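You operate a simulated robot arm through the tools that you are given. There is no shell and no other tool.

You are at the controls of a simulated robot arm. One attempt, no reset.

TASK
Make the wall board safe: isolator off, then pull the teal fuse carrier.
Fine: lay it on the board shelf and shut the fuse box.

The check looks at the end state, three seconds after you hand in, the way a careful person would. Anything else that was tipped, shoved, dropped, spilled or broken makes it a failure.

THE ROBOT
A 6-joint arm with a two-finger parallel gripper, fixed in place. Base frame: the origin is on the floor under the middle of its stand, x ahead of it, y to its left, z up. Readings come in cm, degrees, newtons and seconds.
With the tool pointing down near the work surface it reaches from about 44 to 86 cm from the base axis. Its first joint turns from -115.0 to 115.0 degrees. Payload 4.2 kg.
The tool frame sits at the grasp point between the pads (the TCP): z along the fingers, y along the line on which they close. The tips reach 2.3 cm beyond it. The gripper opens to 9.4 cm. The fingers are 3.8 cm wide and 1 cm thick; the gripper's body (5.4 by 9.6 cm) begins 3.9 cm behind the TCP.
Orientation is that of the tool frame in the base frame, as [roll, pitch, yaw] about the fixed x, y, z axes, in that order (R = Rz(yaw) Ry(pitch) Rx(roll)). With the fingers straight down and closing along the base's y, the tool's x points along the base's -x, its y along +y and its z along -z.

THE INTERFACE
- The arm moves only by the tool arm_command. Its arguments are lists of equal length, an entry for each row: "dp": the shift along the base's x, y, z in cm, a list of three; "rotation": the turn, a rotation vector about the base's x, y, z in degrees, a list of three; "gripper": the gripper command, from -1 (shut) to 1 (fully open), values between in proportion. In form: {"dp": [[x, y, z], ...], "rotation": [[ax, ay, az], ...], "gripper": [gripper, ...]}. A call has 1 to 20 rows; each row is the pose to reach, as a shift and turn from the pose commanded when the call began. A row lasts 0.2 s, in which the tool goes at most 5 cm and 8.6 degrees; a call with a longer step from one row to the next is refused whole, and so is a gripper value outside its range. Where a pose cannot be reached the arm comes as near as it can. A force on the tool above 40 N (or 10 N above the force at the start of the call, whichever is more), or a blocked arm, ends the call early, and 0.2 s more pass. The fingers move at their own pace (about 10.8 cm/s each) and stop on an object; they squeeze with about 29 N. The grip force told is the motor's: it shows also when the fingers shut on nothing. Time passes only in rows, and 0.2 s behind the last, so rows that repeat a pose let the fingers close. The reply holds the time, the measured pose of the TCP, the force on the tool along the base axes, the opening and the grip force, in the units named above and with some noise, with the torque about the TCP (base axes, N m) and any sound that the robot's microphone picked up, and new pictures: "show" is both (left out), scene, wrist or none.
- Cameras (640 x 400 px; columns grow to the right, rows downward): "scene" is fixed at [21.89, -49.61, 165.67]; the picture's right is [0.69, -0.73, 0.00], its down [-0.52, -0.49, -0.71] and it looks along [0.51, 0.48, -0.71] (base axes); focal length 302 px, centre (320, 200). "wrist" rides on the gripper at [8.6, 1.6, -7.5] in the tool frame; the picture's right is [-0.18, 0.98, 0.00], its down [-0.58, -0.11, -0.81] and it looks along [-0.79, -0.15, 0.59] (tool axes); focal length 243 px, centre (320, 200). There is no depth. A picture from a camera that has moved, and an enlarged one, comes with that camera's place and axes in the base frame and with its lens. The place of the scene camera against the robot may be out by one fixed shift of up to 2.5 cm in any direction.
- move_column(by): slides the trunk up (or, below 0, down) by that many cm; the arm rides with it, the base frame stays. It gives what a move gives, with no picture.
- close_up(camera, box): a new picture of the part [left, top, right, bottom] of that camera's present view, enlarged. The clock stands still meanwhile.
- sign_off(): hands the job in; it is judged then, once.

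Places have to be worked out from the pictures, the camera data and where the tool is seen. Open the gripper and draw the arm clear of the work before you hand the job in, unless the task says otherwise.

The tools are called after "Emit:" as a command line: name --argument value ..., lists and objects as JSON in quotes. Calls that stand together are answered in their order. arm_command: Moves the arm, as the interface text tells. Its arguments: {"type":"object","properties":{"dp":{"type":"array","items":{"type":"array","items":{"type":"number"}}},"rotation":{"type":"array","items":{"type":"array","items":{"type":"number"}}},"gripper":{"type":"array","items":{"type":"number"}},"show":{"type":"string","enum":["both","scene","wrist","none"]}},"required":["dp","rotation","gripper"]} The other tools are called the same way: move_column (by) moves the trunk up or down; close_up (camera, box) takes an enlarged picture of a part of a camera's view; sign_off () hands the job in.

At the start:

```text
time_s: 0.0
position: [60.35, 1.64, 135.09]
orientation: [179.9, 0.0, 179.9]
ft_force: [-0.5, -0.7, -0.2]
torque: [-0.01, 0.01, 0.01]
opening: 9.4
grip_force: 0.1
trunk travel left (down, up): [-90.0, 9.0]
```

scene: 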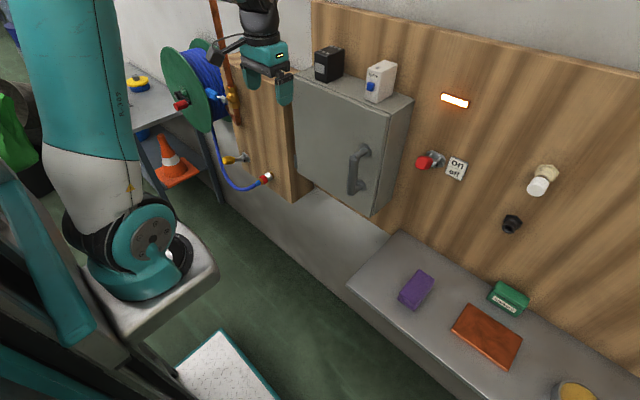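
wrist: 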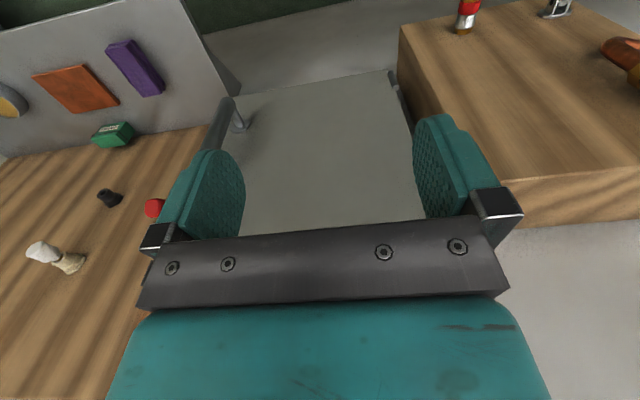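

The scene picture shows a wall board with a grey box (handle on its door), a red rotary/lever switch with an ON/OFF label, a lamp, and a shelf below. I look closer at each before moving.

Emit:
close_up --camera "scene" --box '[280, 40, 440, 220]'

Emit:
close_up --camera "scene" --box '[400, 80, 580, 240]'

Emit:
close_up --camera "scene" --box '[340, 220, 620, 400]'

Emit:
close_up --camera "scene" --box '[150, 20, 320, 210]'

```text
2.22 times, centred on (360, 130) of scene
camera zoom: at [21.89, -49.61, 165.67], right [0.69, -0.73, 0.0], down [-0.52, -0.49, -0.71], along [0.51, 0.48, -0.71], focal length 671 px, centre (231, 356)
```

zoom: 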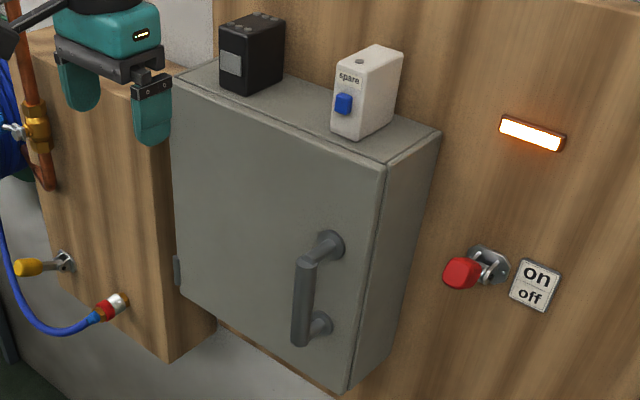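

```text
2.50 times, centred on (490, 160) of scene
camera zoom: at [21.89, -49.61, 165.67], right [0.69, -0.73, 0.0], down [-0.52, -0.49, -0.71], along [0.51, 0.48, -0.71], focal length 755 px, centre (-105, 300)
```

zoom: 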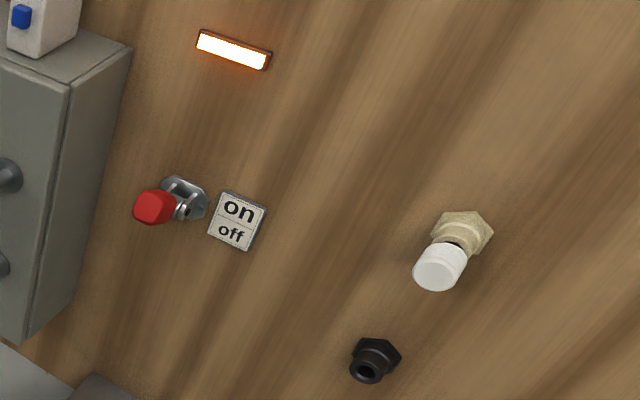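

```text
2.22 times, centred on (480, 310) of scene
camera zoom: at [21.89, -49.61, 165.67], right [0.69, -0.73, 0.0], down [-0.52, -0.49, -0.71], along [0.51, 0.48, -0.71], focal length 671 px, centre (-36, -44)
```

zoom: 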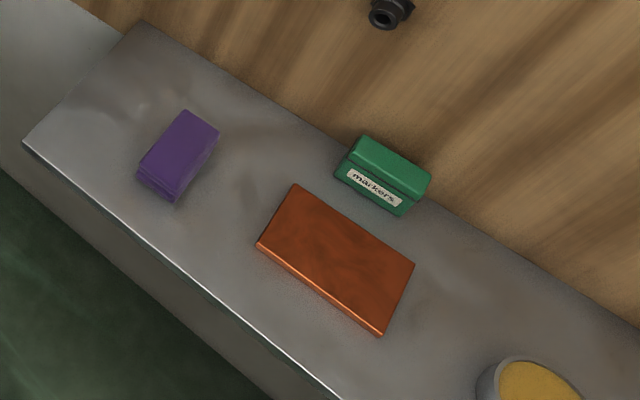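

```text
2.11 times, centred on (235, 115) of scene
camera zoom: at [21.89, -49.61, 165.67], right [0.69, -0.73, 0.0], down [-0.52, -0.49, -0.71], along [0.51, 0.48, -0.71], focal length 636 px, centre (499, 379)
```

zoom: 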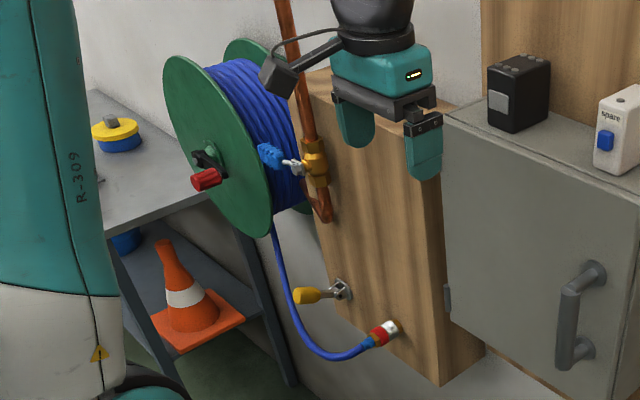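

The red lever sits about (78.6, -29, 120.5) by triangulating the two cameras, with the board face near x≈86 and the box door near x≈76. I move the tool sideways in front of the lever to look at it with the wrist camera.

Emit:
arm_command --dp '[[-0.5, -4, 0], [-1, -8, 0], [-1.5, -12, 0], [-2, -16, 0], [-2, -20, 0], [-2, -24, 0], [-2, -27, 0], [-2, -27, 0]]' --rotation '[[0, 0, 0], [0, 0, 0], [0, 0, 0], [0, 0, 0], [0, 0, 0], [0, 0, 0], [0, 0, 0], [0, 0, 0]]' --gripper '[1, 1, 1, 1, 1, 1, 1, 1]'

```text
time_s: 1.8
position: [58.25, -25.46, 135.13]
orientation: [179.9, 0.1, -179.9]
ft_force: [-0.6, 0.7, -0.4]
torque: [-0.03, 0.04, 0.0]
opening: 9.41
grip_force: 0.0
trunk travel left (down, up): [-90.0, 9.0]
camera wrist: at [49.6, -23.88, 142.57], right [0.18, 0.98, 0.0], down [0.58, -0.11, 0.81], along [0.79, -0.15, -0.59], focal length 243 px, centre (320, 200)
```

scene: 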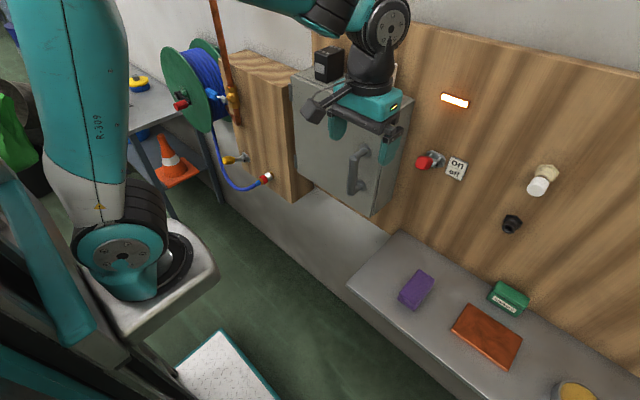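
wrist: 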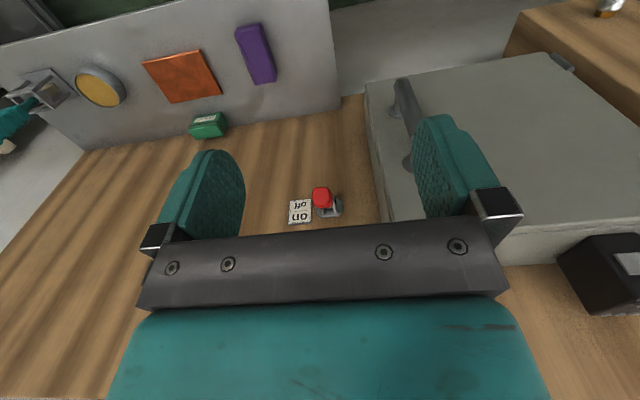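

Knob and label are now visible between the fingers. I look closer at the lever and at the teal thing at the far end of the shelf.

Emit:
close_up --camera "wrist" --box '[270, 160, 370, 240]'

Emit:
close_up --camera "wrist" --box '[0, 40, 140, 160]'

Emit:
close_up --camera "wrist" --box '[340, 40, 640, 330]'

```text
5.00 times, centred on (320, 200) of wrist
camera zoom: at [49.6, -23.88, 142.57], right [0.18, 0.98, 0.0], down [0.58, -0.11, 0.81], along [0.79, -0.15, -0.59], focal length 1213 px, centre (320, 200)
```

zoom: 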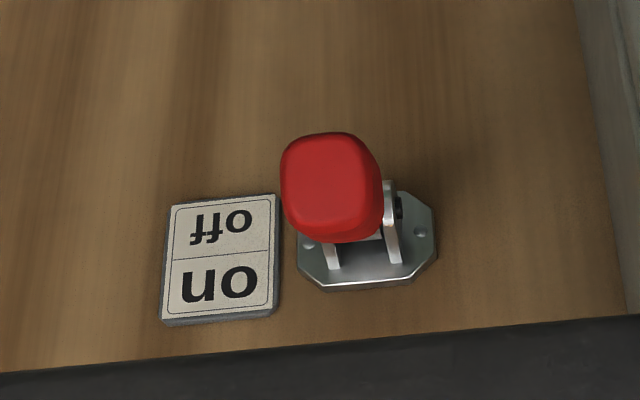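

```text
3.33 times, centred on (70, 100) of wrist
camera zoom: at [49.6, -23.88, 142.57], right [0.18, 0.98, 0.0], down [0.58, -0.11, 0.81], along [0.79, -0.15, -0.59], focal length 809 px, centre (1153, 533)
```

zoom: 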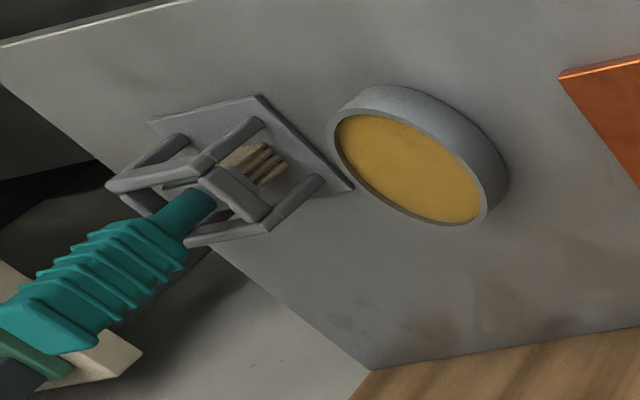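

```text
1.38 times, centred on (490, 185) of wrist
camera zoom: at [49.6, -23.88, 142.57], right [0.18, 0.98, 0.0], down [0.58, -0.11, 0.81], along [0.79, -0.15, -0.59], focal length 335 px, centre (86, 221)
```

zoom: 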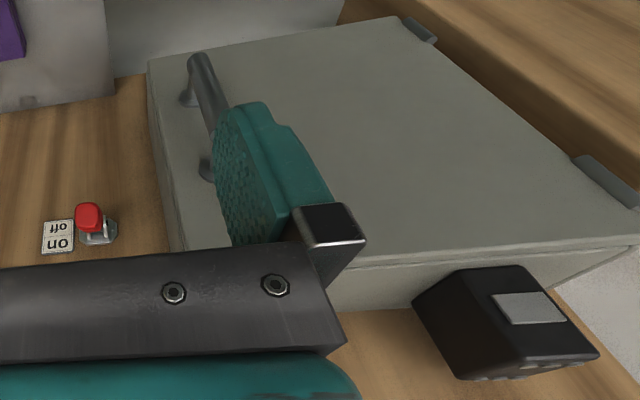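

The lever knob is at about (78.4, -29, 120.7), tilted up toward "on"; the teal thing on the bench is a soldering iron in its stand, to be left alone. I close the gripper, tilt the tool 30° forward and bring the closed tips just above the knob.

Emit:
arm_command --dp '[[0, -1, 0], [0, -2, 0], [0, -3, 0], [0, -3.6, 0], [4, -3.6, -1], [8, -3.6, -2.5], [12, -3.6, -4], [15, -3.6, -6], [17.5, -3.6, -7], [18.9, -3.6, -7.5], [18.9, -3.6, -7.5]]' --rotation '[[0, -7.5, 0], [0, -15, 0], [0, -22.5, 0], [0, -30, 0], [0, -30, 0], [0, -30, 0], [0, -30, 0], [0, -30, 0], [0, -30, 0], [0, -30, 0], [0, -30, 0]]' --gripper '[0, -1, -1, -1, -1, -1, -1, -1, -1, -1, -1]'

```text
time_s: 4.2
position: [77.27, -28.89, 127.56]
orientation: [180.0, 30.0, -180.0]
ft_force: [0.1, -0.4, 0.1]
torque: [-0.01, 0.04, -0.01]
opening: 0.0
grip_force: 28.9
trunk travel left (down, up): [-90.0, 9.0]
camera wrist: at [66.05, -27.38, 129.65], right [0.16, 0.98, 0.09], down [0.1, -0.11, 0.99], along [0.98, -0.15, -0.12], focal length 243 px, centre (320, 200)
```

scene: 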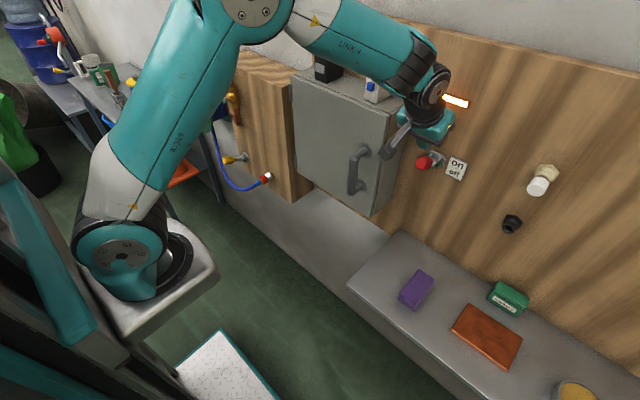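
wrist: 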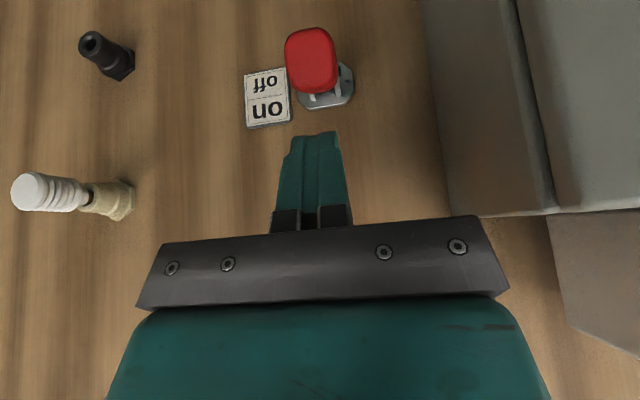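

The closed tips are lined up above the red knob in y. I press straight down in small steps to swing the lever past centre to "off".

Emit:
arm_command --dp '[[0, 0, -1], [0, 0, -2], [0, 0, -3], [0, 0, -4], [0, 0, -5], [0, 0, -6], [0, 0, -7], [0, 0, -8], [0, 0, -9], [0, 0, -10], [0, 0, -10.5]]' --rotation '[[0, 0, 0], [0, 0, 0], [0, 0, 0], [0, 0, 0], [0, 0, 0], [0, 0, 0], [0, 0, 0], [0, 0, 0], [0, 0, 0], [0, 0, 0], [0, 0, 0]]' --gripper '[-1, -1, -1, -1, -1, -1, -1, -1, -1, -1, -1]'

```text
time_s: 5.5
position: [76.8, -28.99, 122.91]
orientation: [179.9, 29.7, 179.9]
ft_force: [-31.4, 5.2, 17.6]
torque: [0.08, 0.36, 0.0]
opening: 0.01
grip_force: 29.4
trunk travel left (down, up): [-90.0, 9.0]
stopped in row 6: the force on the tool passed its limit at 47 N (the readings are from after the stop); the commanded pose is now the measured one
camera wrist: at [65.47, -27.42, 125.04], right [0.16, 0.98, 0.09], down [0.11, -0.11, 0.99], along [0.98, -0.15, -0.12], focal length 243 px, centre (320, 200)
```

scene: 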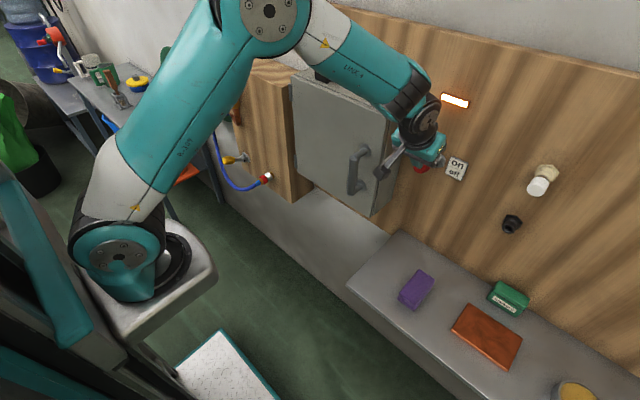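
wrist: 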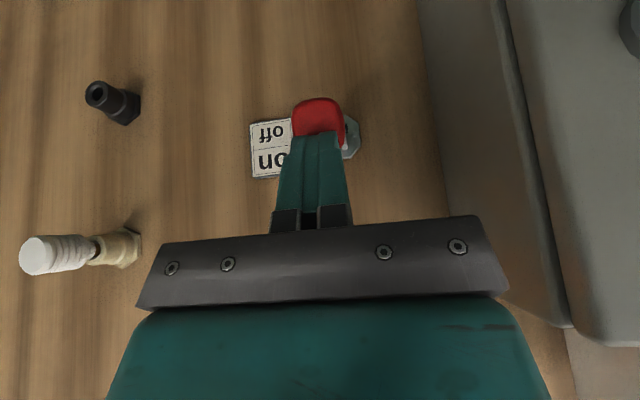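

The push force (-31, 5, 18) runs along the lever's axis: the slanted tips met the knob's end, not its top. I back off upward, turn the tool to horizontal so the side of the fingers can press on top of the knob, and come in over it.

Emit:
arm_command --dp '[[-1.5, 0, 2], [-4, 0, 4], [-6, 0, 5], [-7, 0, 5], [-7, 0, 5], [-7, 0, 5], [-7, 0, 5], [-7, 0, 5], [-7, 0, 5], [-7, 0, 5]]' --rotation '[[0, 0, 0], [0, -7.5, 0], [0, -15, 0], [0, -22.5, 0], [0, -30, 0], [0, -37.5, 0], [0, -45, 0], [0, -52.5, 0], [0, -60, 0], [0, -60, 0]]' --gripper '[-1, -1, -1, -1, -1, -1, -1, -1, -1, -1]'

```text
time_s: 7.7
position: [70.01, -29.09, 127.79]
orientation: [-179.8, 89.6, -179.8]
ft_force: [0.0, 0.1, 0.1]
torque: [0.01, 0.03, -0.01]
opening: 0.0
grip_force: 29.0
trunk travel left (down, up): [-90.0, 9.0]
camera wrist: at [62.61, -27.52, 119.07], right [0.0, 0.98, 0.18], down [-0.8, -0.11, 0.59], along [0.6, -0.15, 0.79], focal length 243 px, centre (320, 200)
```

scene: 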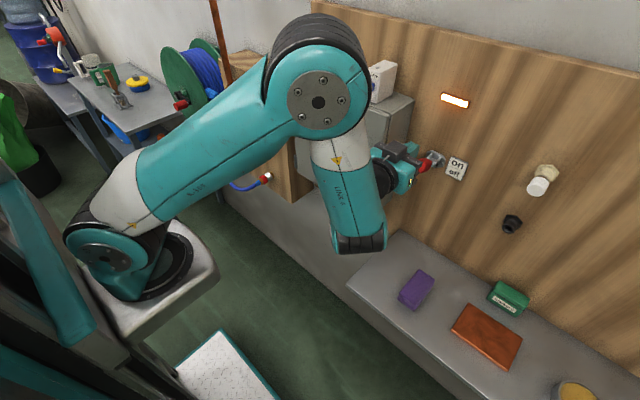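
wrist: 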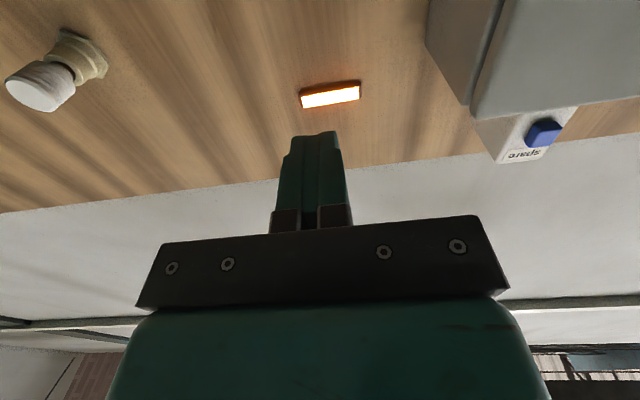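

The tool is horizontal at z=127.8, aligned with the knob in y. I slide the fingers forward over the knob, then press down slowly.

Emit:
arm_command --dp '[[4, 0, 0], [8.5, 0, 0], [8.5, 0, -1], [8.5, 0, -2], [8.5, 0, -3], [8.5, 0, -4], [8.5, 0, -5], [8.5, 0, -6], [8.5, 0, -7], [8.5, 0, -8], [8.5, 0, -9], [8.5, 0, -9.8]]' --rotation '[[0, 0, 0], [0, 0, 0], [0, 0, 0], [0, 0, 0], [0, 0, 0], [0, 0, 0], [0, 0, 0], [0, 0, 0], [0, 0, 0], [0, 0, 0], [0, 0, 0], [0, 0, 0]]' --gripper '[-1, -1, -1, -1, -1, -1, -1, -1, -1, -1, -1, -1]'

```text
time_s: 10.2
position: [78.55, -29.0, 118.03]
orientation: [167.6, 89.9, 167.6]
ft_force: [2.5, -1.1, 6.1]
torque: [-0.03, -0.21, -0.01]
opening: 0.0
grip_force: 29.1
trunk travel left (down, up): [-90.0, 9.0]
camera wrist: at [71.14, -27.39, 109.26], right [0.0, 0.98, 0.18], down [-0.81, -0.11, 0.58], along [0.59, -0.15, 0.79], focal length 243 px, centre (320, 200)
```

scene: 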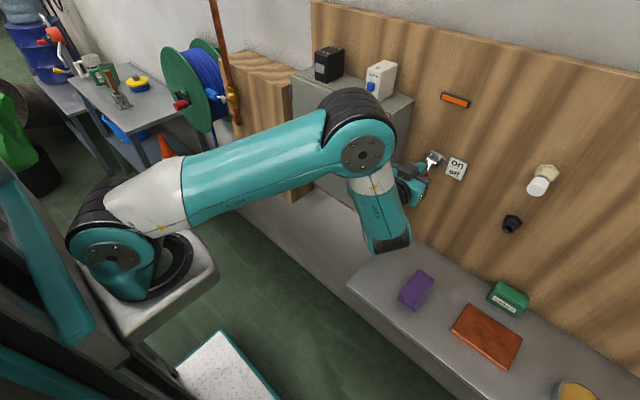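
wrist: 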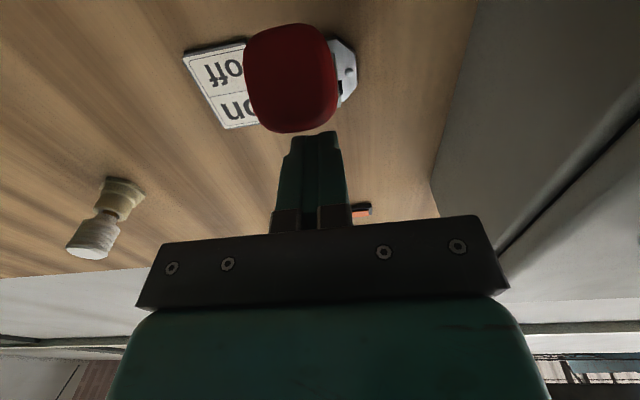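

The lamp has gone dark and the lever is down. I press a little further to be sure it sits on its off stop, then back away.

Emit:
arm_command --dp '[[0, 0, -0.5], [0, 0, -1.0], [0, 0, -1.0], [0, 0, 0.5], [0, 0, 2], [-4, 0, 3], [-8, 0, 3], [-12, 0, 3], [-16, 0, 3], [-16, 0, 3]]' --rotation '[[0, 0, 0], [0, 0, 0], [0, 0, 0], [0, 0, 0], [0, 0, 0], [0, 0, 0], [0, 0, 0], [0, 0, 0], [0, 0, 0], [0, 0, 0]]' --gripper '[-1, -1, -1, -1, -1, -1, -1, -1, -1, -1]'

```text
time_s: 10.8
position: [78.68, -28.98, 118.03]
orientation: [0.2, 89.1, 0.3]
ft_force: [-10.2, 4.4, 14.0]
torque: [0.06, -0.13, 0.11]
opening: 0.0
grip_force: 28.3
trunk travel left (down, up): [-90.0, 9.0]
stopped in row 2: the force on the tool passed its limit at 44 N (the readings are from after the stop); the commanded pose is now the measured one
camera wrist: at [71.34, -27.46, 109.06], right [0.0, 0.98, 0.18], down [-0.81, -0.11, 0.57], along [0.58, -0.15, 0.8], focal length 243 px, centre (320, 200)
```

scene: 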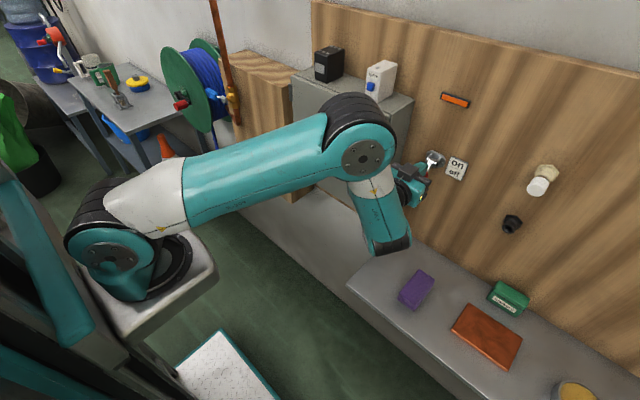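
wrist: 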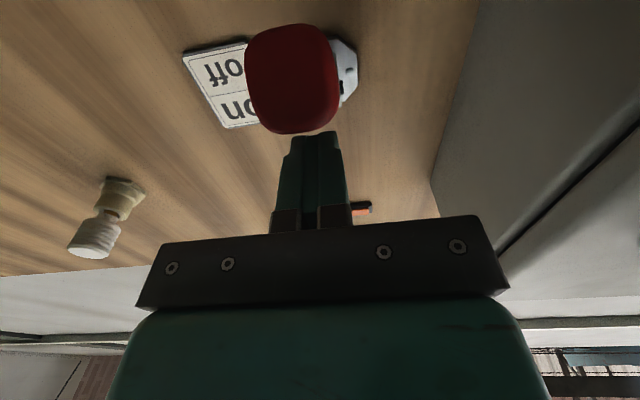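

The stop at 44 N confirms the lever is hard on its off stop and the lamp stays dark. I lift off, back away, and tilt to 45° in front of the handle to get a level view of the door.

Emit:
arm_command --dp '[[0, 0, 2], [-4, 0, 2.5], [-9, 0, 2.5], [-14, 0, 2], [-18, 3, 1.5], [-21, 7, 1], [-22, 11, 0], [-22, 14, 0], [-22, 14, 0], [-22, 14, 0]]' --rotation '[[0, 0, 0], [0, 0, 0], [0, 0, 0], [0, 7.5, 0], [0, 15, 0], [0, 22.5, 0], [0, 30, 0], [0, 37.5, 0], [0, 45, 0], [0, 45, 0]]' --gripper '[-1, -1, -1, -1, -1, -1, 1, 1, 1, 1]'

```text
refused: row 4 steps farther than a row can; nothing moved
```

Emit:
arm_command --dp '[[0, 0, 2], [-4, 0, 2.5], [-8.5, 0, 2.5], [-13, 0, 2], [-16.5, 3, 1.5], [-19.5, 6.5, 1], [-21, 10.5, 0], [-22, 14, 0], [-22, 14, 0], [-22, 14, 0]]' --rotation '[[0, 0, 0], [0, 0, 0], [0, 0, 0], [0, 7.5, 0], [0, 15, 0], [0, 22.5, 0], [0, 30, 0], [0, 37.5, 0], [0, 45, 0], [0, 45, 0]]' --gripper '[-1, -1, -1, -1, -1, -1, 1, 1, 1, 1]'

```text
time_s: 13.0
position: [61.06, -15.89, 117.7]
orientation: [-180.0, 45.5, 179.9]
ft_force: [0.1, 0.6, -0.1]
torque: [0.04, 0.0, -0.02]
opening: 9.41
grip_force: 0.1
out of reach, approached as far as the arm can: row 2, 3, 4, 5, 6, 7, 8, 9, 10
trunk travel left (down, up): [-90.0, 9.0]
camera wrist: at [49.82, -14.41, 116.7], right [0.13, 0.98, 0.13], down [-0.17, -0.11, 0.98], along [0.98, -0.15, 0.15], focal length 243 px, centre (320, 200)
```

scene: 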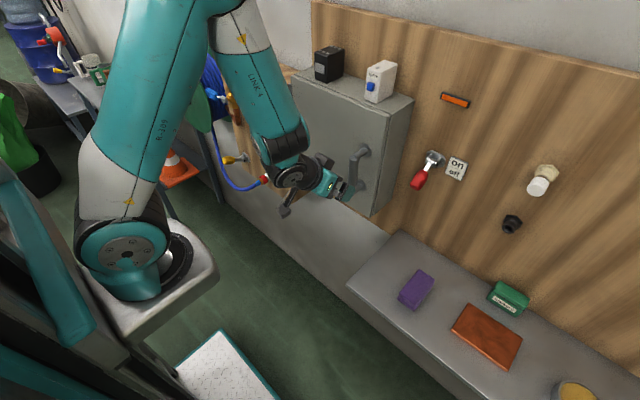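
wrist: 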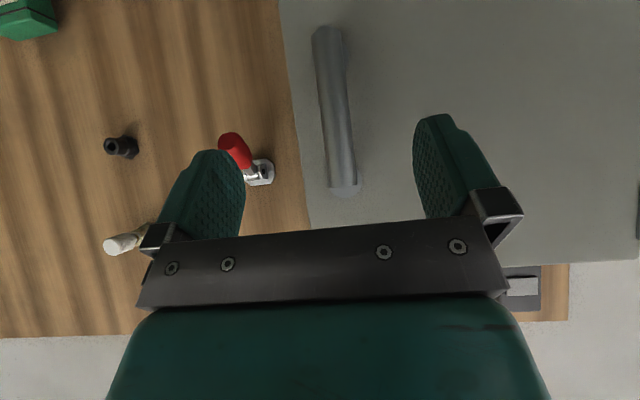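

The lever now clearly hangs down (off) and the lamp is dark. The handle bar triangulates to about x≈70, y≈-15.4, z 106–119, but the arm is folded too tightly this close in, so I lower the trunk in a step (nothing lies below the arm here) to gain reach when pulling toward the robot.

Emit:
move_column --by -15

```text
time_s: 14.8
position: [61.16, -15.94, 102.8]
orientation: [179.9, 45.5, -180.0]
ft_force: [0.2, 1.0, -0.5]
torque: [-0.03, 0.0, 0.02]
opening: 9.39
grip_force: 0.0
trunk travel left (down, up): [-75.0, 24.0]
```

Trunk moved 15 cm down. I raise the arm back toward handle height and test how far in it can come.

Emit:
arm_command --dp '[[0, 0, 4], [-1, 0.3, 8], [-2, 0.5, 11], [-4, 0.5, 11], [-6, 0.5, 11], [-6, 0.5, 11]]' --rotation '[[0, 0, 0], [0, 0, 0], [0, 0, 0], [0, 0, 0], [0, 0, 0], [0, 0, 0]]' --gripper '[1, 1, 1, 1, 1, 1]'

```text
time_s: 16.2
position: [58.03, -16.18, 115.26]
orientation: [179.8, 45.5, 180.0]
ft_force: [0.7, -1.2, -0.4]
torque: [0.0, -0.03, 0.01]
opening: 9.4
grip_force: 0.0
out of reach, approached as far as the arm can: row 4, 5, 6
trunk travel left (down, up): [-75.0, 24.0]
camera wrist: at [46.68, -14.74, 114.2], right [0.13, 0.98, 0.13], down [-0.17, -0.11, 0.98], along [0.98, -0.15, 0.15], focal length 243 px, centre (320, 200)
```

scene: 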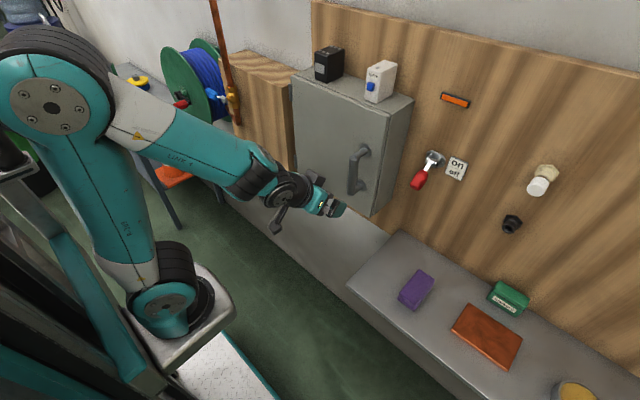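
wrist: 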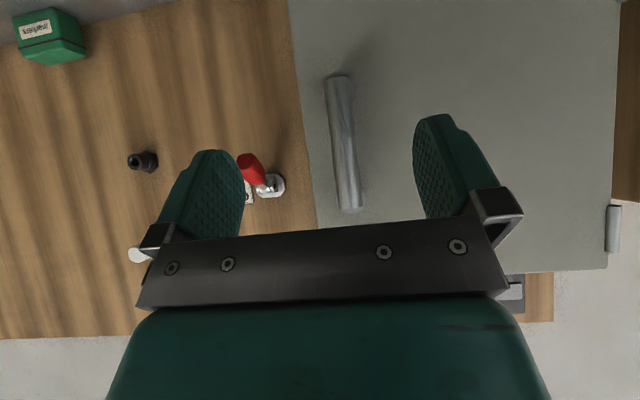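

Lower trunk gave a few cm more. I take the trunk down another 25 cm after shifting slightly away from the shelf corner, then raise the arm again.

Emit:
arm_command --dp '[[1, 2, 2], [2, 5, 4], [2, 6, 6]]' --rotation '[[0, 0, 0], [0, 0, 0], [0, 0, 0]]' --gripper '[1, 1, 1]' --show "none"

Emit:
move_column --by -25

Emit:
arm_command --dp '[[0, 0, 4], [0, 0, 8], [-1, 0, 12], [-2, -1, 16], [-3, -3, 18], [-5, -5, 18], [-8, -5, 18], [-8, -5, 18]]' --rotation '[[0, 0, 0], [0, 0, 0], [0, 0, 0], [0, 0, 0], [0, 0, 0], [0, 0, 0], [0, 0, 0], [0, 0, 0]]' --gripper '[1, 1, 1, 1, 1, 1, 1, 1]'

```text
time_s: 17.0
position: [60.12, -10.11, 121.27]
orientation: [179.9, 45.5, 179.9]
ft_force: [-0.7, 0.6, 0.5]
torque: [-0.01, -0.01, 0.01]
opening: 9.39
grip_force: 0.1
trunk travel left (down, up): [-75.0, 24.0]
```

```text
time_s: 19.6
position: [60.06, -10.15, 96.22]
orientation: [179.9, 45.6, -180.0]
ft_force: [-0.7, -0.6, 0.2]
torque: [0.0, -0.01, -0.01]
opening: 9.39
grip_force: 0.1
trunk travel left (down, up): [-50.0, 49.0]
```

```text
time_s: 21.4
position: [57.8, -17.48, 114.86]
orientation: [179.9, 45.4, 180.0]
ft_force: [0.5, -0.7, 0.5]
torque: [0.04, 0.01, 0.0]
opening: 9.37
grip_force: 0.1
out of reach, approached as far as the arm can: row 3, 4, 5, 6, 7, 8
trunk travel left (down, up): [-50.0, 49.0]
camera wrist: at [46.46, -15.99, 113.86], right [0.13, 0.98, 0.13], down [-0.17, -0.11, 0.98], along [0.98, -0.15, 0.15], focal length 243 px, centre (320, 200)
```

scene: 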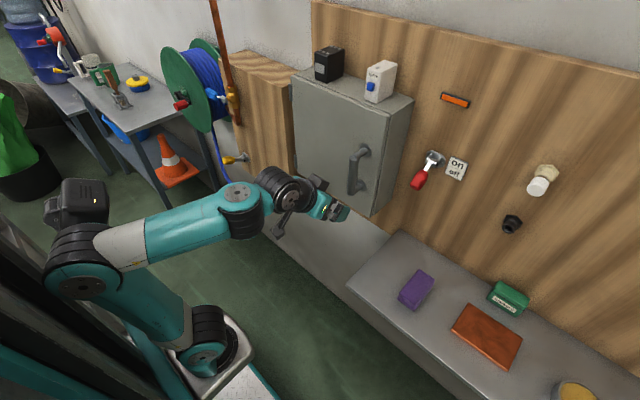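
wrist: 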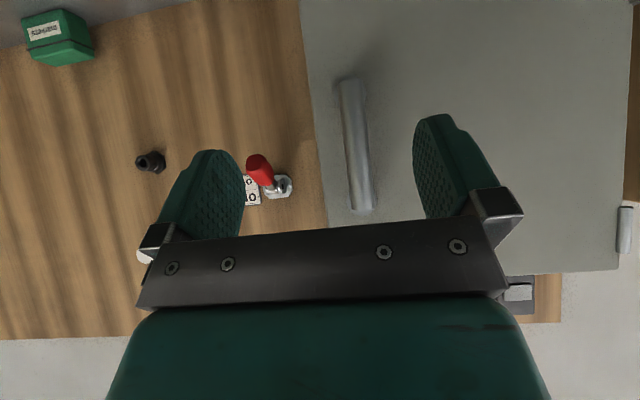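

Still limited near x≈58. I look closely at how the arm is folded to understand which joint limits it.

Emit:
close_up --camera "scene" --box '[30, 150, 370, 380]'

```text
1.74 times, centred on (200, 265) of scene
camera zoom: at [21.89, -49.61, 165.67], right [0.69, -0.73, 0.0], down [-0.52, -0.49, -0.71], along [0.51, 0.48, -0.71], focal length 526 px, centre (529, 87)
```

zoom: 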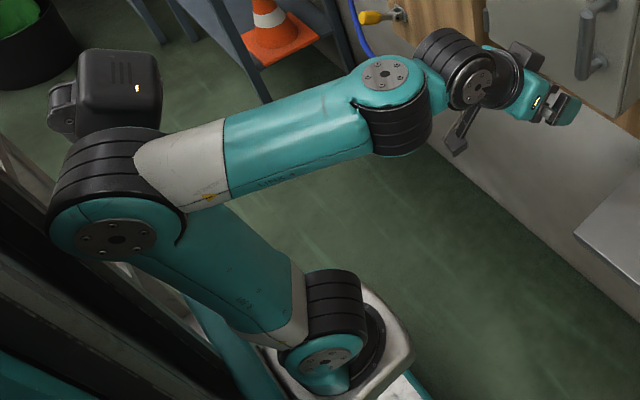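

Handle bar axis is consistently at x≈70, y≈-15.45, z 107–119 from several views. I'll tilt the tool closer to horizontal (65°) and advance with open fingers straddling the bar.

Emit:
arm_command --dp '[[2, 1, -0.3], [4, 2, -0.8], [5, 2.03, -1], [6, 2.03, -1.2], [9, 2.03, -1.5], [11, 2.03, -1.8], [11, 2.03, -1.8]]' --rotation '[[0, -6, 0], [0, -12, 0], [0, -20, 0], [0, -20, 0], [0, -20, 0], [0, -20, 0], [0, -20, 0]]' --gripper '[1, 1, 1, 1, 1, 1, 1]'

```text
time_s: 23.0
position: [68.79, -15.46, 113.12]
orientation: [179.9, 65.5, 180.0]
ft_force: [0.0, 0.2, -0.1]
torque: [-0.02, 0.0, -0.01]
opening: 9.4
grip_force: 0.0
trunk travel left (down, up): [-50.0, 49.0]
camera wrist: at [58.51, -13.9, 108.27], right [0.07, 0.98, 0.17], down [-0.49, -0.11, 0.86], along [0.87, -0.15, 0.48], focal length 243 px, centre (320, 200)
```

scene: 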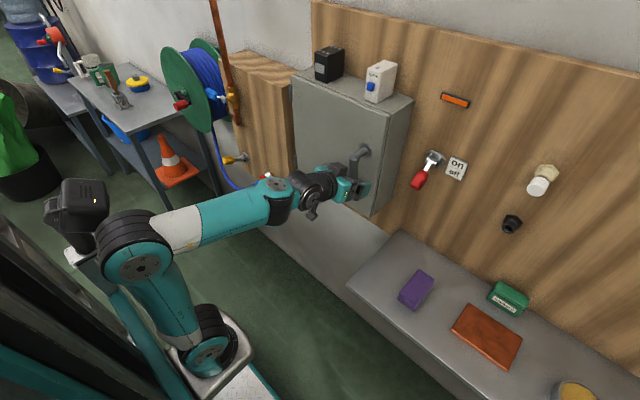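
wrist: 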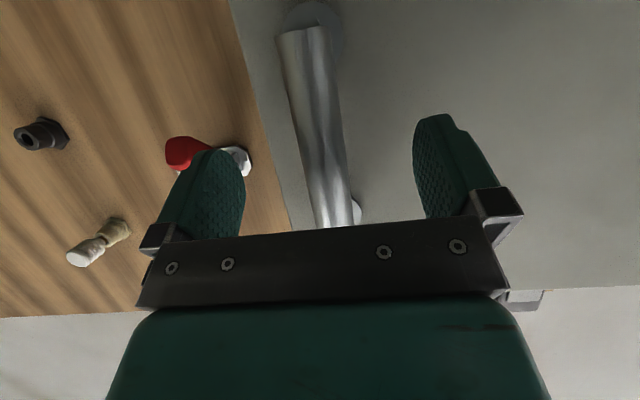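

The bar is centred between the fingers at x≈70.1. I advance slightly and close on it.

Emit:
arm_command --dp '[[0.8, 0, 0], [0.8, 0, 0], [0.8, 0, 0], [0.8, 0, 0], [0.8, 0, 0]]' --rotation '[[0, 0, 0], [0, 0, 0], [0, 0, 0], [0, 0, 0], [0, 0, 0]]' --gripper '[1, 0, -1, -1, -1]'

```text
time_s: 24.2
position: [69.68, -15.2, 113.17]
orientation: [179.9, 65.6, 180.0]
ft_force: [1.1, 8.3, -1.0]
torque: [-0.03, -0.06, 0.24]
opening: 2.4
grip_force: 44.5
trunk travel left (down, up): [-50.0, 49.0]
camera wrist: at [59.3, -13.81, 108.28], right [0.07, 0.98, 0.17], down [-0.49, -0.11, 0.86], along [0.87, -0.15, 0.48], focal length 243 px, centre (320, 200)
```

scene: 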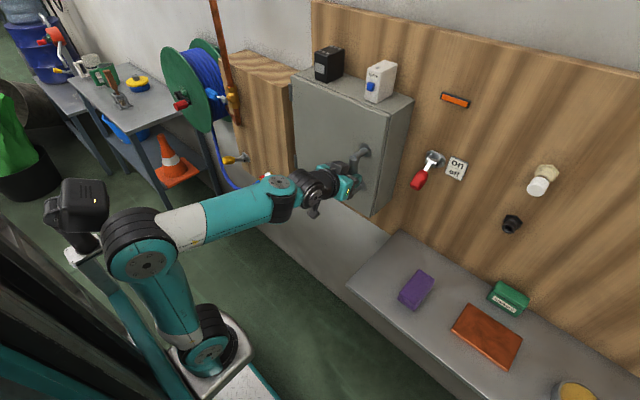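
wrist: 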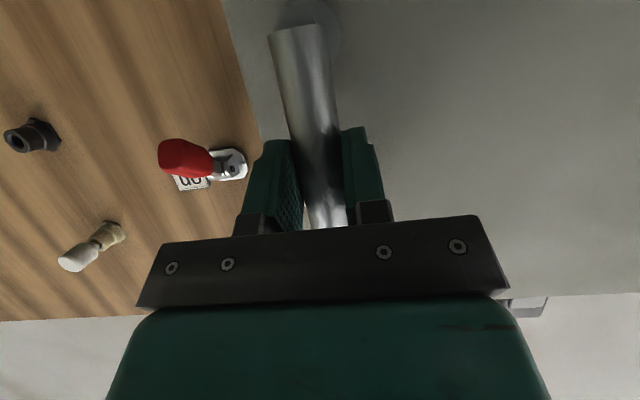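

Grip is firm on the bar (2.4 cm). I pull the door open gently along its hinge arc, turning the tool with it, first to about 12°.

Emit:
arm_command --dp '[[-0.6, 0.35, 0], [-1.35, 0.6, 0], [-2.0, 0.8, 0], [-2.68, 1.05, 0], [-3.35, 1.3, 0], [-3.99, 1.55, 0], [-4.6, 1.85, 0], [-5.26, 2.15, 0], [-5.26, 2.15, 0]]' --rotation '[[0, 0, -1.5], [0, 0, -3], [0, 0, -4.5], [0, 0, -6], [0, 0, -7.5], [0, 0, -9], [0, 0, -10.5], [0, 0, -12], [0, 0, -12]]' --gripper '[-1, -1, -1, -1, -1, -1, -1, -1, -1]'

```text
time_s: 26.2
position: [64.32, -13.63, 113.08]
orientation: [179.9, 65.5, 167.8]
ft_force: [-7.8, -21.2, -1.7]
torque: [-0.23, -0.62, -0.27]
opening: 2.4
grip_force: 45.1
trunk travel left (down, up): [-50.0, 49.0]
camera wrist: at [54.54, -9.87, 108.29], right [0.28, 0.94, 0.17], down [-0.51, 0.0, 0.86], along [0.82, -0.33, 0.48], focal length 243 px, centre (320, 200)
```

scene: 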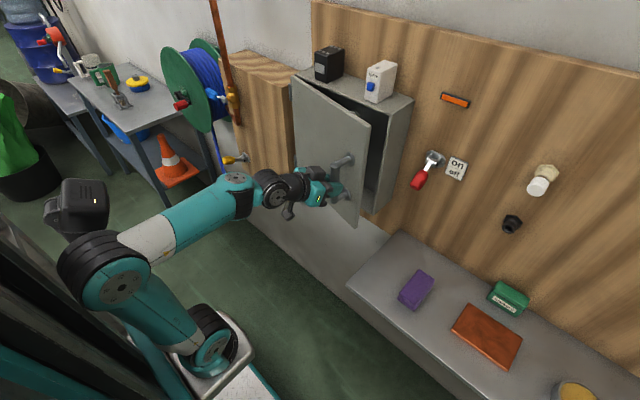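
wrist: 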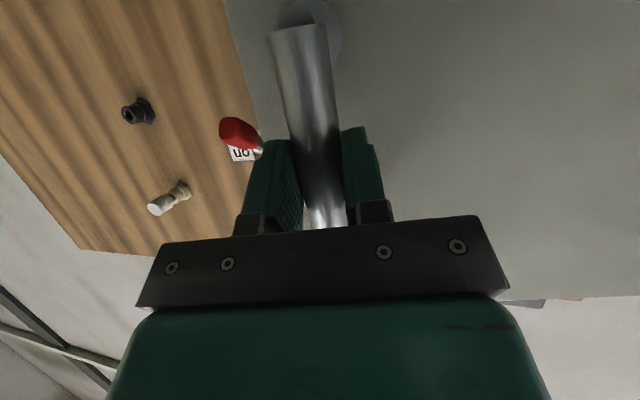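

The door opens freely (no latch left holding); the measured path fits a hinge near (74.4, 11.2). I keep pulling along that corrected arc to about 28°.

Emit:
arm_command --dp '[[-0.91, 0.08, 0], [-1.75, 0.47, 0], [-2.59, 0.9, 0], [-3.4, 1.36, 0], [-4.21, 1.84, 0], [-4.99, 2.35, 0], [-5.76, 2.89, 0], [-6.5, 3.46, 0], [-6.5, 3.46, 0]]' --rotation '[[0, 0, -2], [0, 0, -4], [0, 0, -6], [0, 0, -8], [0, 0, -10], [0, 0, -12], [0, 0, -14], [0, 0, -16], [0, 0, -16]]' --gripper '[-1, -1, -1, -1, -1, -1, -1, -1, -1]'

```text
time_s: 28.2
position: [57.83, -9.7, 113.14]
orientation: [179.9, 65.7, 152.1]
ft_force: [5.4, 9.4, 3.7]
torque: [0.01, 0.56, 0.31]
opening: 2.39
grip_force: 45.3
trunk travel left (down, up): [-50.0, 49.0]
camera wrist: at [49.54, -3.5, 108.29], right [0.53, 0.83, 0.17], down [-0.49, 0.13, 0.86], along [0.7, -0.54, 0.48], focal length 243 px, centre (320, 200)
```

scene: 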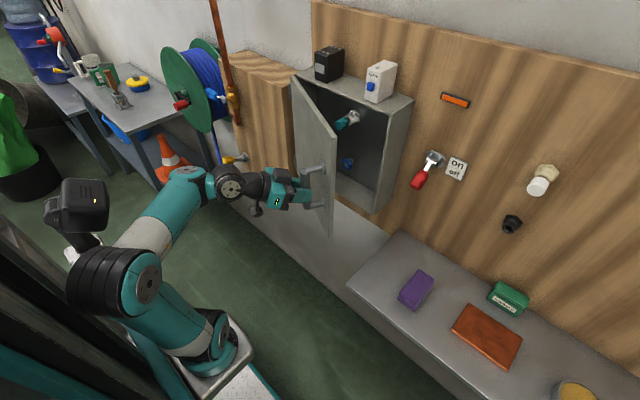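
wrist: 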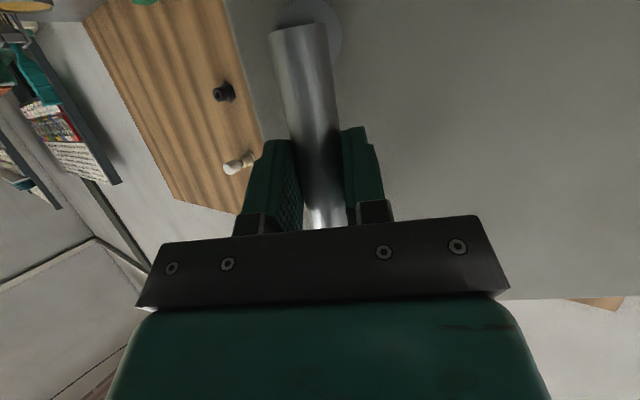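

Reach is fine and forces are low; I can see a teal carrier up inside the box and a blue one lower. I continue the arc to about 48°.

Emit:
arm_command --dp '[[-0.72, 0.58, 0], [-1.43, 1.2, 0], [-2.12, 1.84, 0], [-2.78, 2.51, 0], [-3.42, 3.2, 0], [-4.03, 3.9, 0], [-4.61, 4.63, 0], [-5.17, 5.38, 0], [-5.7, 6.15, 0], [-6.22, 6.93, 0], [-6.22, 6.93, 0]]' --rotation '[[0, 0, -2], [0, 0, -4], [0, 0, -6], [0, 0, -8], [0, 0, -10], [0, 0, -12], [0, 0, -14], [0, 0, -16], [0, 0, -18], [0, 0, -20], [0, 0, -20]]' --gripper '[-1, -1, -1, -1, -1, -1, -1, -1, -1, -1, -1]'

```text
time_s: 30.1
position: [55.72, -7.41, 111.22]
orientation: [179.2, 65.8, 134.2]
ft_force: [-11.7, -12.8, 19.3]
torque: [-1.7, 0.42, -0.22]
opening: 2.4
grip_force: 45.2
out of reach, approached as far as the arm can: row 6, 7, 8, 9
trunk travel left (down, up): [-50.0, 49.0]
stopped in row 9: the force on the tool passed its limit at 52 N (the readings are from after the stop); the commanded pose is now the measured one
camera wrist: at [49.53, 1.11, 106.31], right [0.75, 0.64, 0.17], down [-0.43, 0.27, 0.86], along [0.5, -0.72, 0.48], focal length 243 px, centre (320, 200)
```

scene: 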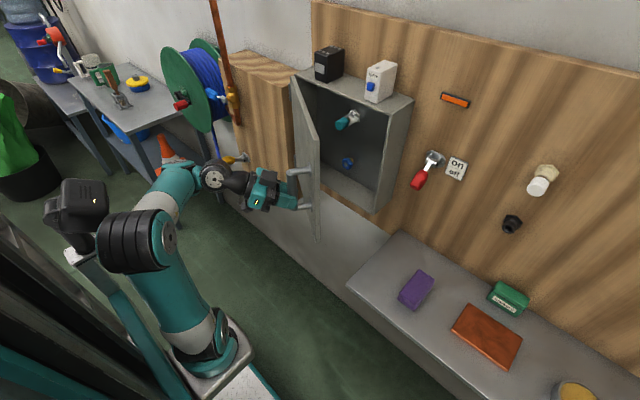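
wrist: 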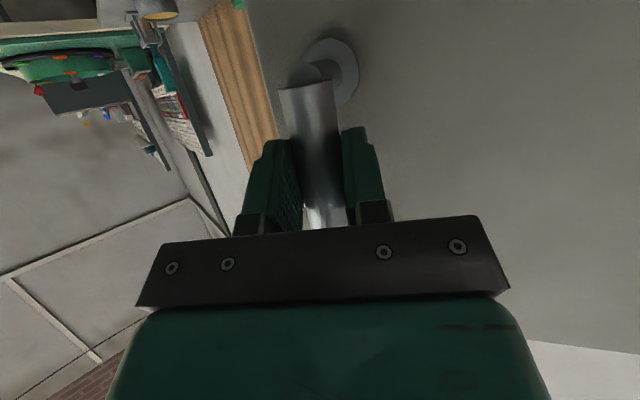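

The arm hit its inner reach limit at about 38° door opening. I release the handle and back the open fingers off the bar along the tool axis while tipping the tool more downward.

Emit:
arm_command --dp '[[0, 0, 0], [0, 0, 0], [0, 0, 0], [-0.7, 0.8, 0.3], [-1.4, 1.6, 0.6], [-2.1, 2.5, 1.0], [-2.7, 3.5, 1.5], [-3, 4.5, 2]]' --rotation '[[0, 0, 0], [0, 0, 0], [0, 0, 0], [3.6, 3.5, 0], [7.2, 7, 0], [10.8, 10.4, 0], [14.4, 13.9, 0], [18, 17.4, 0]]' --gripper '[1, 1, 1, 1, 1, 1, 1, 1]'

```text
time_s: 31.9
position: [53.43, -3.1, 111.87]
orientation: [179.2, 40.4, 134.3]
ft_force: [-0.3, -0.1, 0.9]
torque: [0.02, -0.03, -0.02]
opening: 9.43
grip_force: 0.1
out of reach, approached as far as the arm can: row 4, 5, 6, 7, 8
trunk travel left (down, up): [-50.0, 49.0]
camera wrist: at [46.57, 5.99, 111.85], right [0.79, 0.59, 0.13], down [-0.14, -0.03, 0.99], along [0.59, -0.8, 0.06], focal length 243 px, centre (320, 200)
```

scene: 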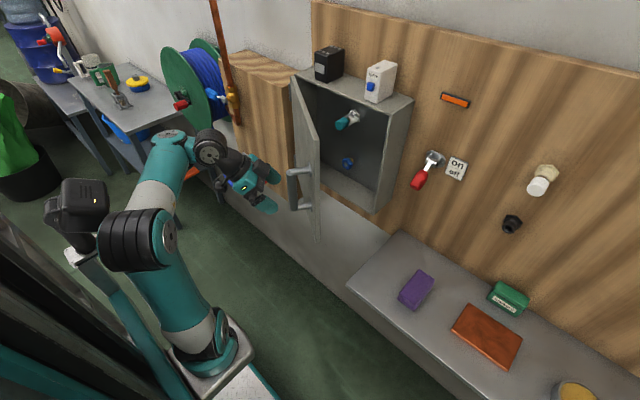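
wrist: 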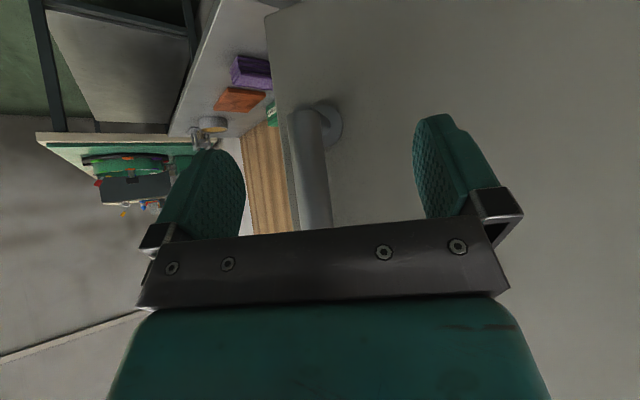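

The fingers are free of the handle. I raise the arm above the door's top edge while turning the tool to point straight down, so I can hook the door from the inside over its top edge.

Emit:
arm_command --dp '[[-0.5, 1, 3], [-1, 2, 7], [-1, 3, 11], [-1, 3, 15], [-1, 3, 19], [-1, 3, 23], [-1, 3, 27], [-1, 3, 29]]' --rotation '[[3.6, 3.5, 0], [7.2, 7, 0], [10.8, 10.4, 0], [14.4, 13.9, 0], [18, 17.4, 0], [21.6, 20.9, 0], [25.2, 24.3, 0], [28.8, 27.8, 0]]' --gripper '[0, -1, -1, -1, -1, -1, -1, -1]'

```text
time_s: 33.7
position: [53.75, -1.93, 114.21]
orientation: [174.3, 1.2, 134.4]
ft_force: [0.0, -0.1, -0.6]
torque: [0.01, 0.0, -0.01]
opening: 0.0
grip_force: 29.1
out of reach, approached as far as the arm can: row 1, 2, 3, 4, 5, 6, 7, 8
trunk travel left (down, up): [-50.0, 49.0]
camera wrist: at [48.24, 4.87, 121.57], right [0.83, 0.55, 0.1], down [0.26, -0.54, 0.8], along [0.5, -0.64, -0.59], focal length 243 px, centre (320, 200)
```

scene: 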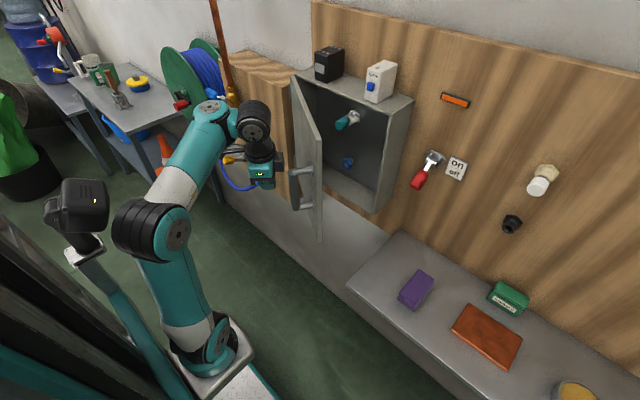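
wrist: 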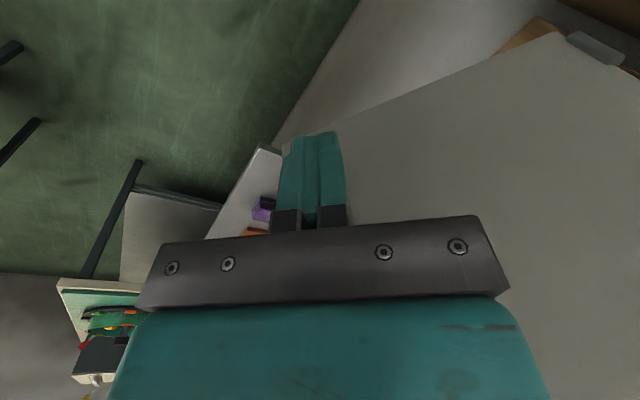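

The tool points down now but this trunk height caps it at z≈114. Moving straight up is clear of the handle, so I raise the trunk 26 cm.

Emit:
move_column --by 26

Emit:
arm_command --dp '[[0, 0, 0], [0, 0, 0]]' --rotation '[[0, 0, 6], [0, 0, 12]]' --gripper '[-1, -1]'

```text
time_s: 36.3
position: [53.84, -1.91, 140.22]
orientation: [174.3, 1.4, 134.4]
ft_force: [-1.0, -0.1, 0.0]
torque: [0.02, -0.01, 0.01]
opening: 0.0
grip_force: 29.2
trunk travel left (down, up): [-76.0, 23.0]
```

```text
time_s: 36.9
position: [53.92, -2.0, 140.26]
orientation: [174.2, 1.3, 146.5]
ft_force: [0.1, 0.3, 0.2]
torque: [0.0, 0.01, 0.0]
opening: 0.0
grip_force: 28.4
trunk travel left (down, up): [-76.0, 23.0]
camera wrist: at [46.92, 3.52, 147.57], right [0.69, 0.72, 0.1], down [0.36, -0.47, 0.8], along [0.62, -0.52, -0.58], focal length 243 px, centre (320, 200)
```

scene: 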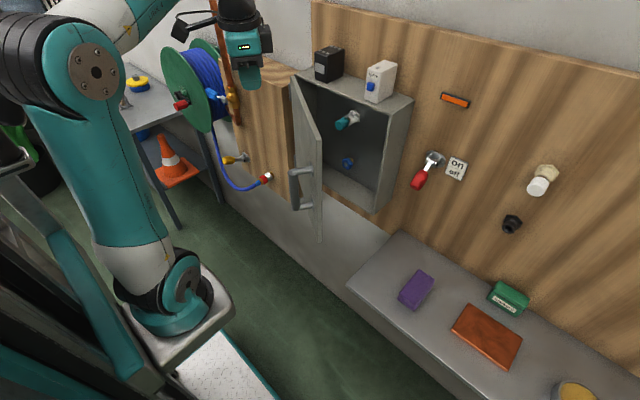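
wrist: 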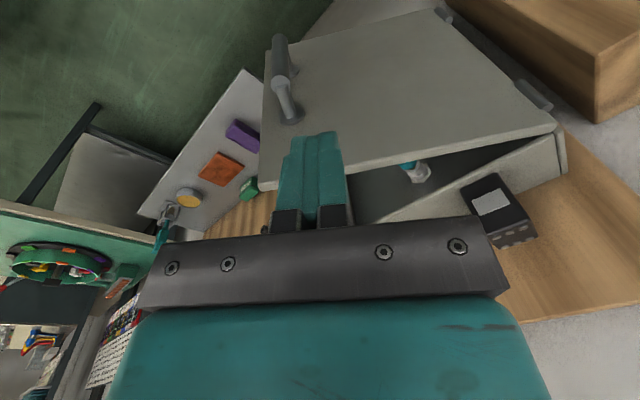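

From this view the door stands ~34° open, its top edge at z≈131 with the free corner near (58, -13.5). I carry the closed fingers over the edge to the inside and lower them so only the tips hang below the door's top.

Emit:
arm_command --dp '[[2.4, -3, 0], [5, -6, 0], [7.5, -8.5, 0], [9.6, -10.5, 0], [9.6, -10.5, -3], [9.6, -10.5, -6], [9.6, -10.5, -9], [9.6, -10.5, -11], [9.6, -10.5, -11]]' --rotation '[[0, 0, 0], [0, 0, 0], [0, 0, 0], [0, 0, 0], [0, 0, 0], [0, 0, 0], [0, 0, 0], [0, 0, 0], [0, 0, 0]]' --gripper '[-1, -1, -1, -1, -1, -1, -1, -1, -1]'

```text
time_s: 38.9
position: [66.26, -13.09, 135.08]
orientation: [174.3, 1.2, 146.4]
ft_force: [0.4, -0.8, 0.1]
torque: [0.01, 0.01, -0.01]
opening: 0.0
grip_force: 29.3
out of reach, approached as far as the arm can: row 6, 7, 8, 9
trunk travel left (down, up): [-76.0, 23.0]
camera wrist: at [59.33, -7.46, 142.39], right [0.69, 0.71, 0.1], down [0.37, -0.47, 0.8], along [0.62, -0.52, -0.59], focal length 243 px, centre (320, 200)
```

scene: 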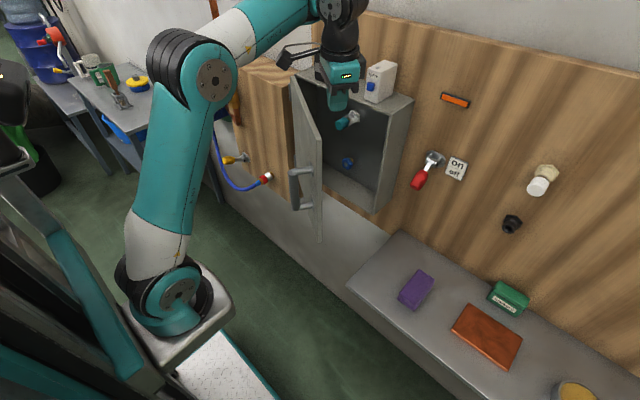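
wrist: 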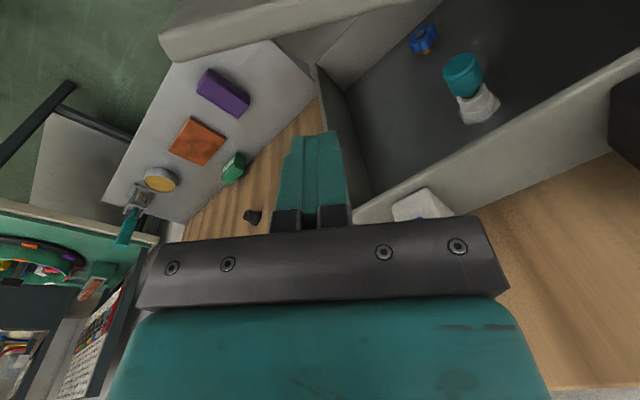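

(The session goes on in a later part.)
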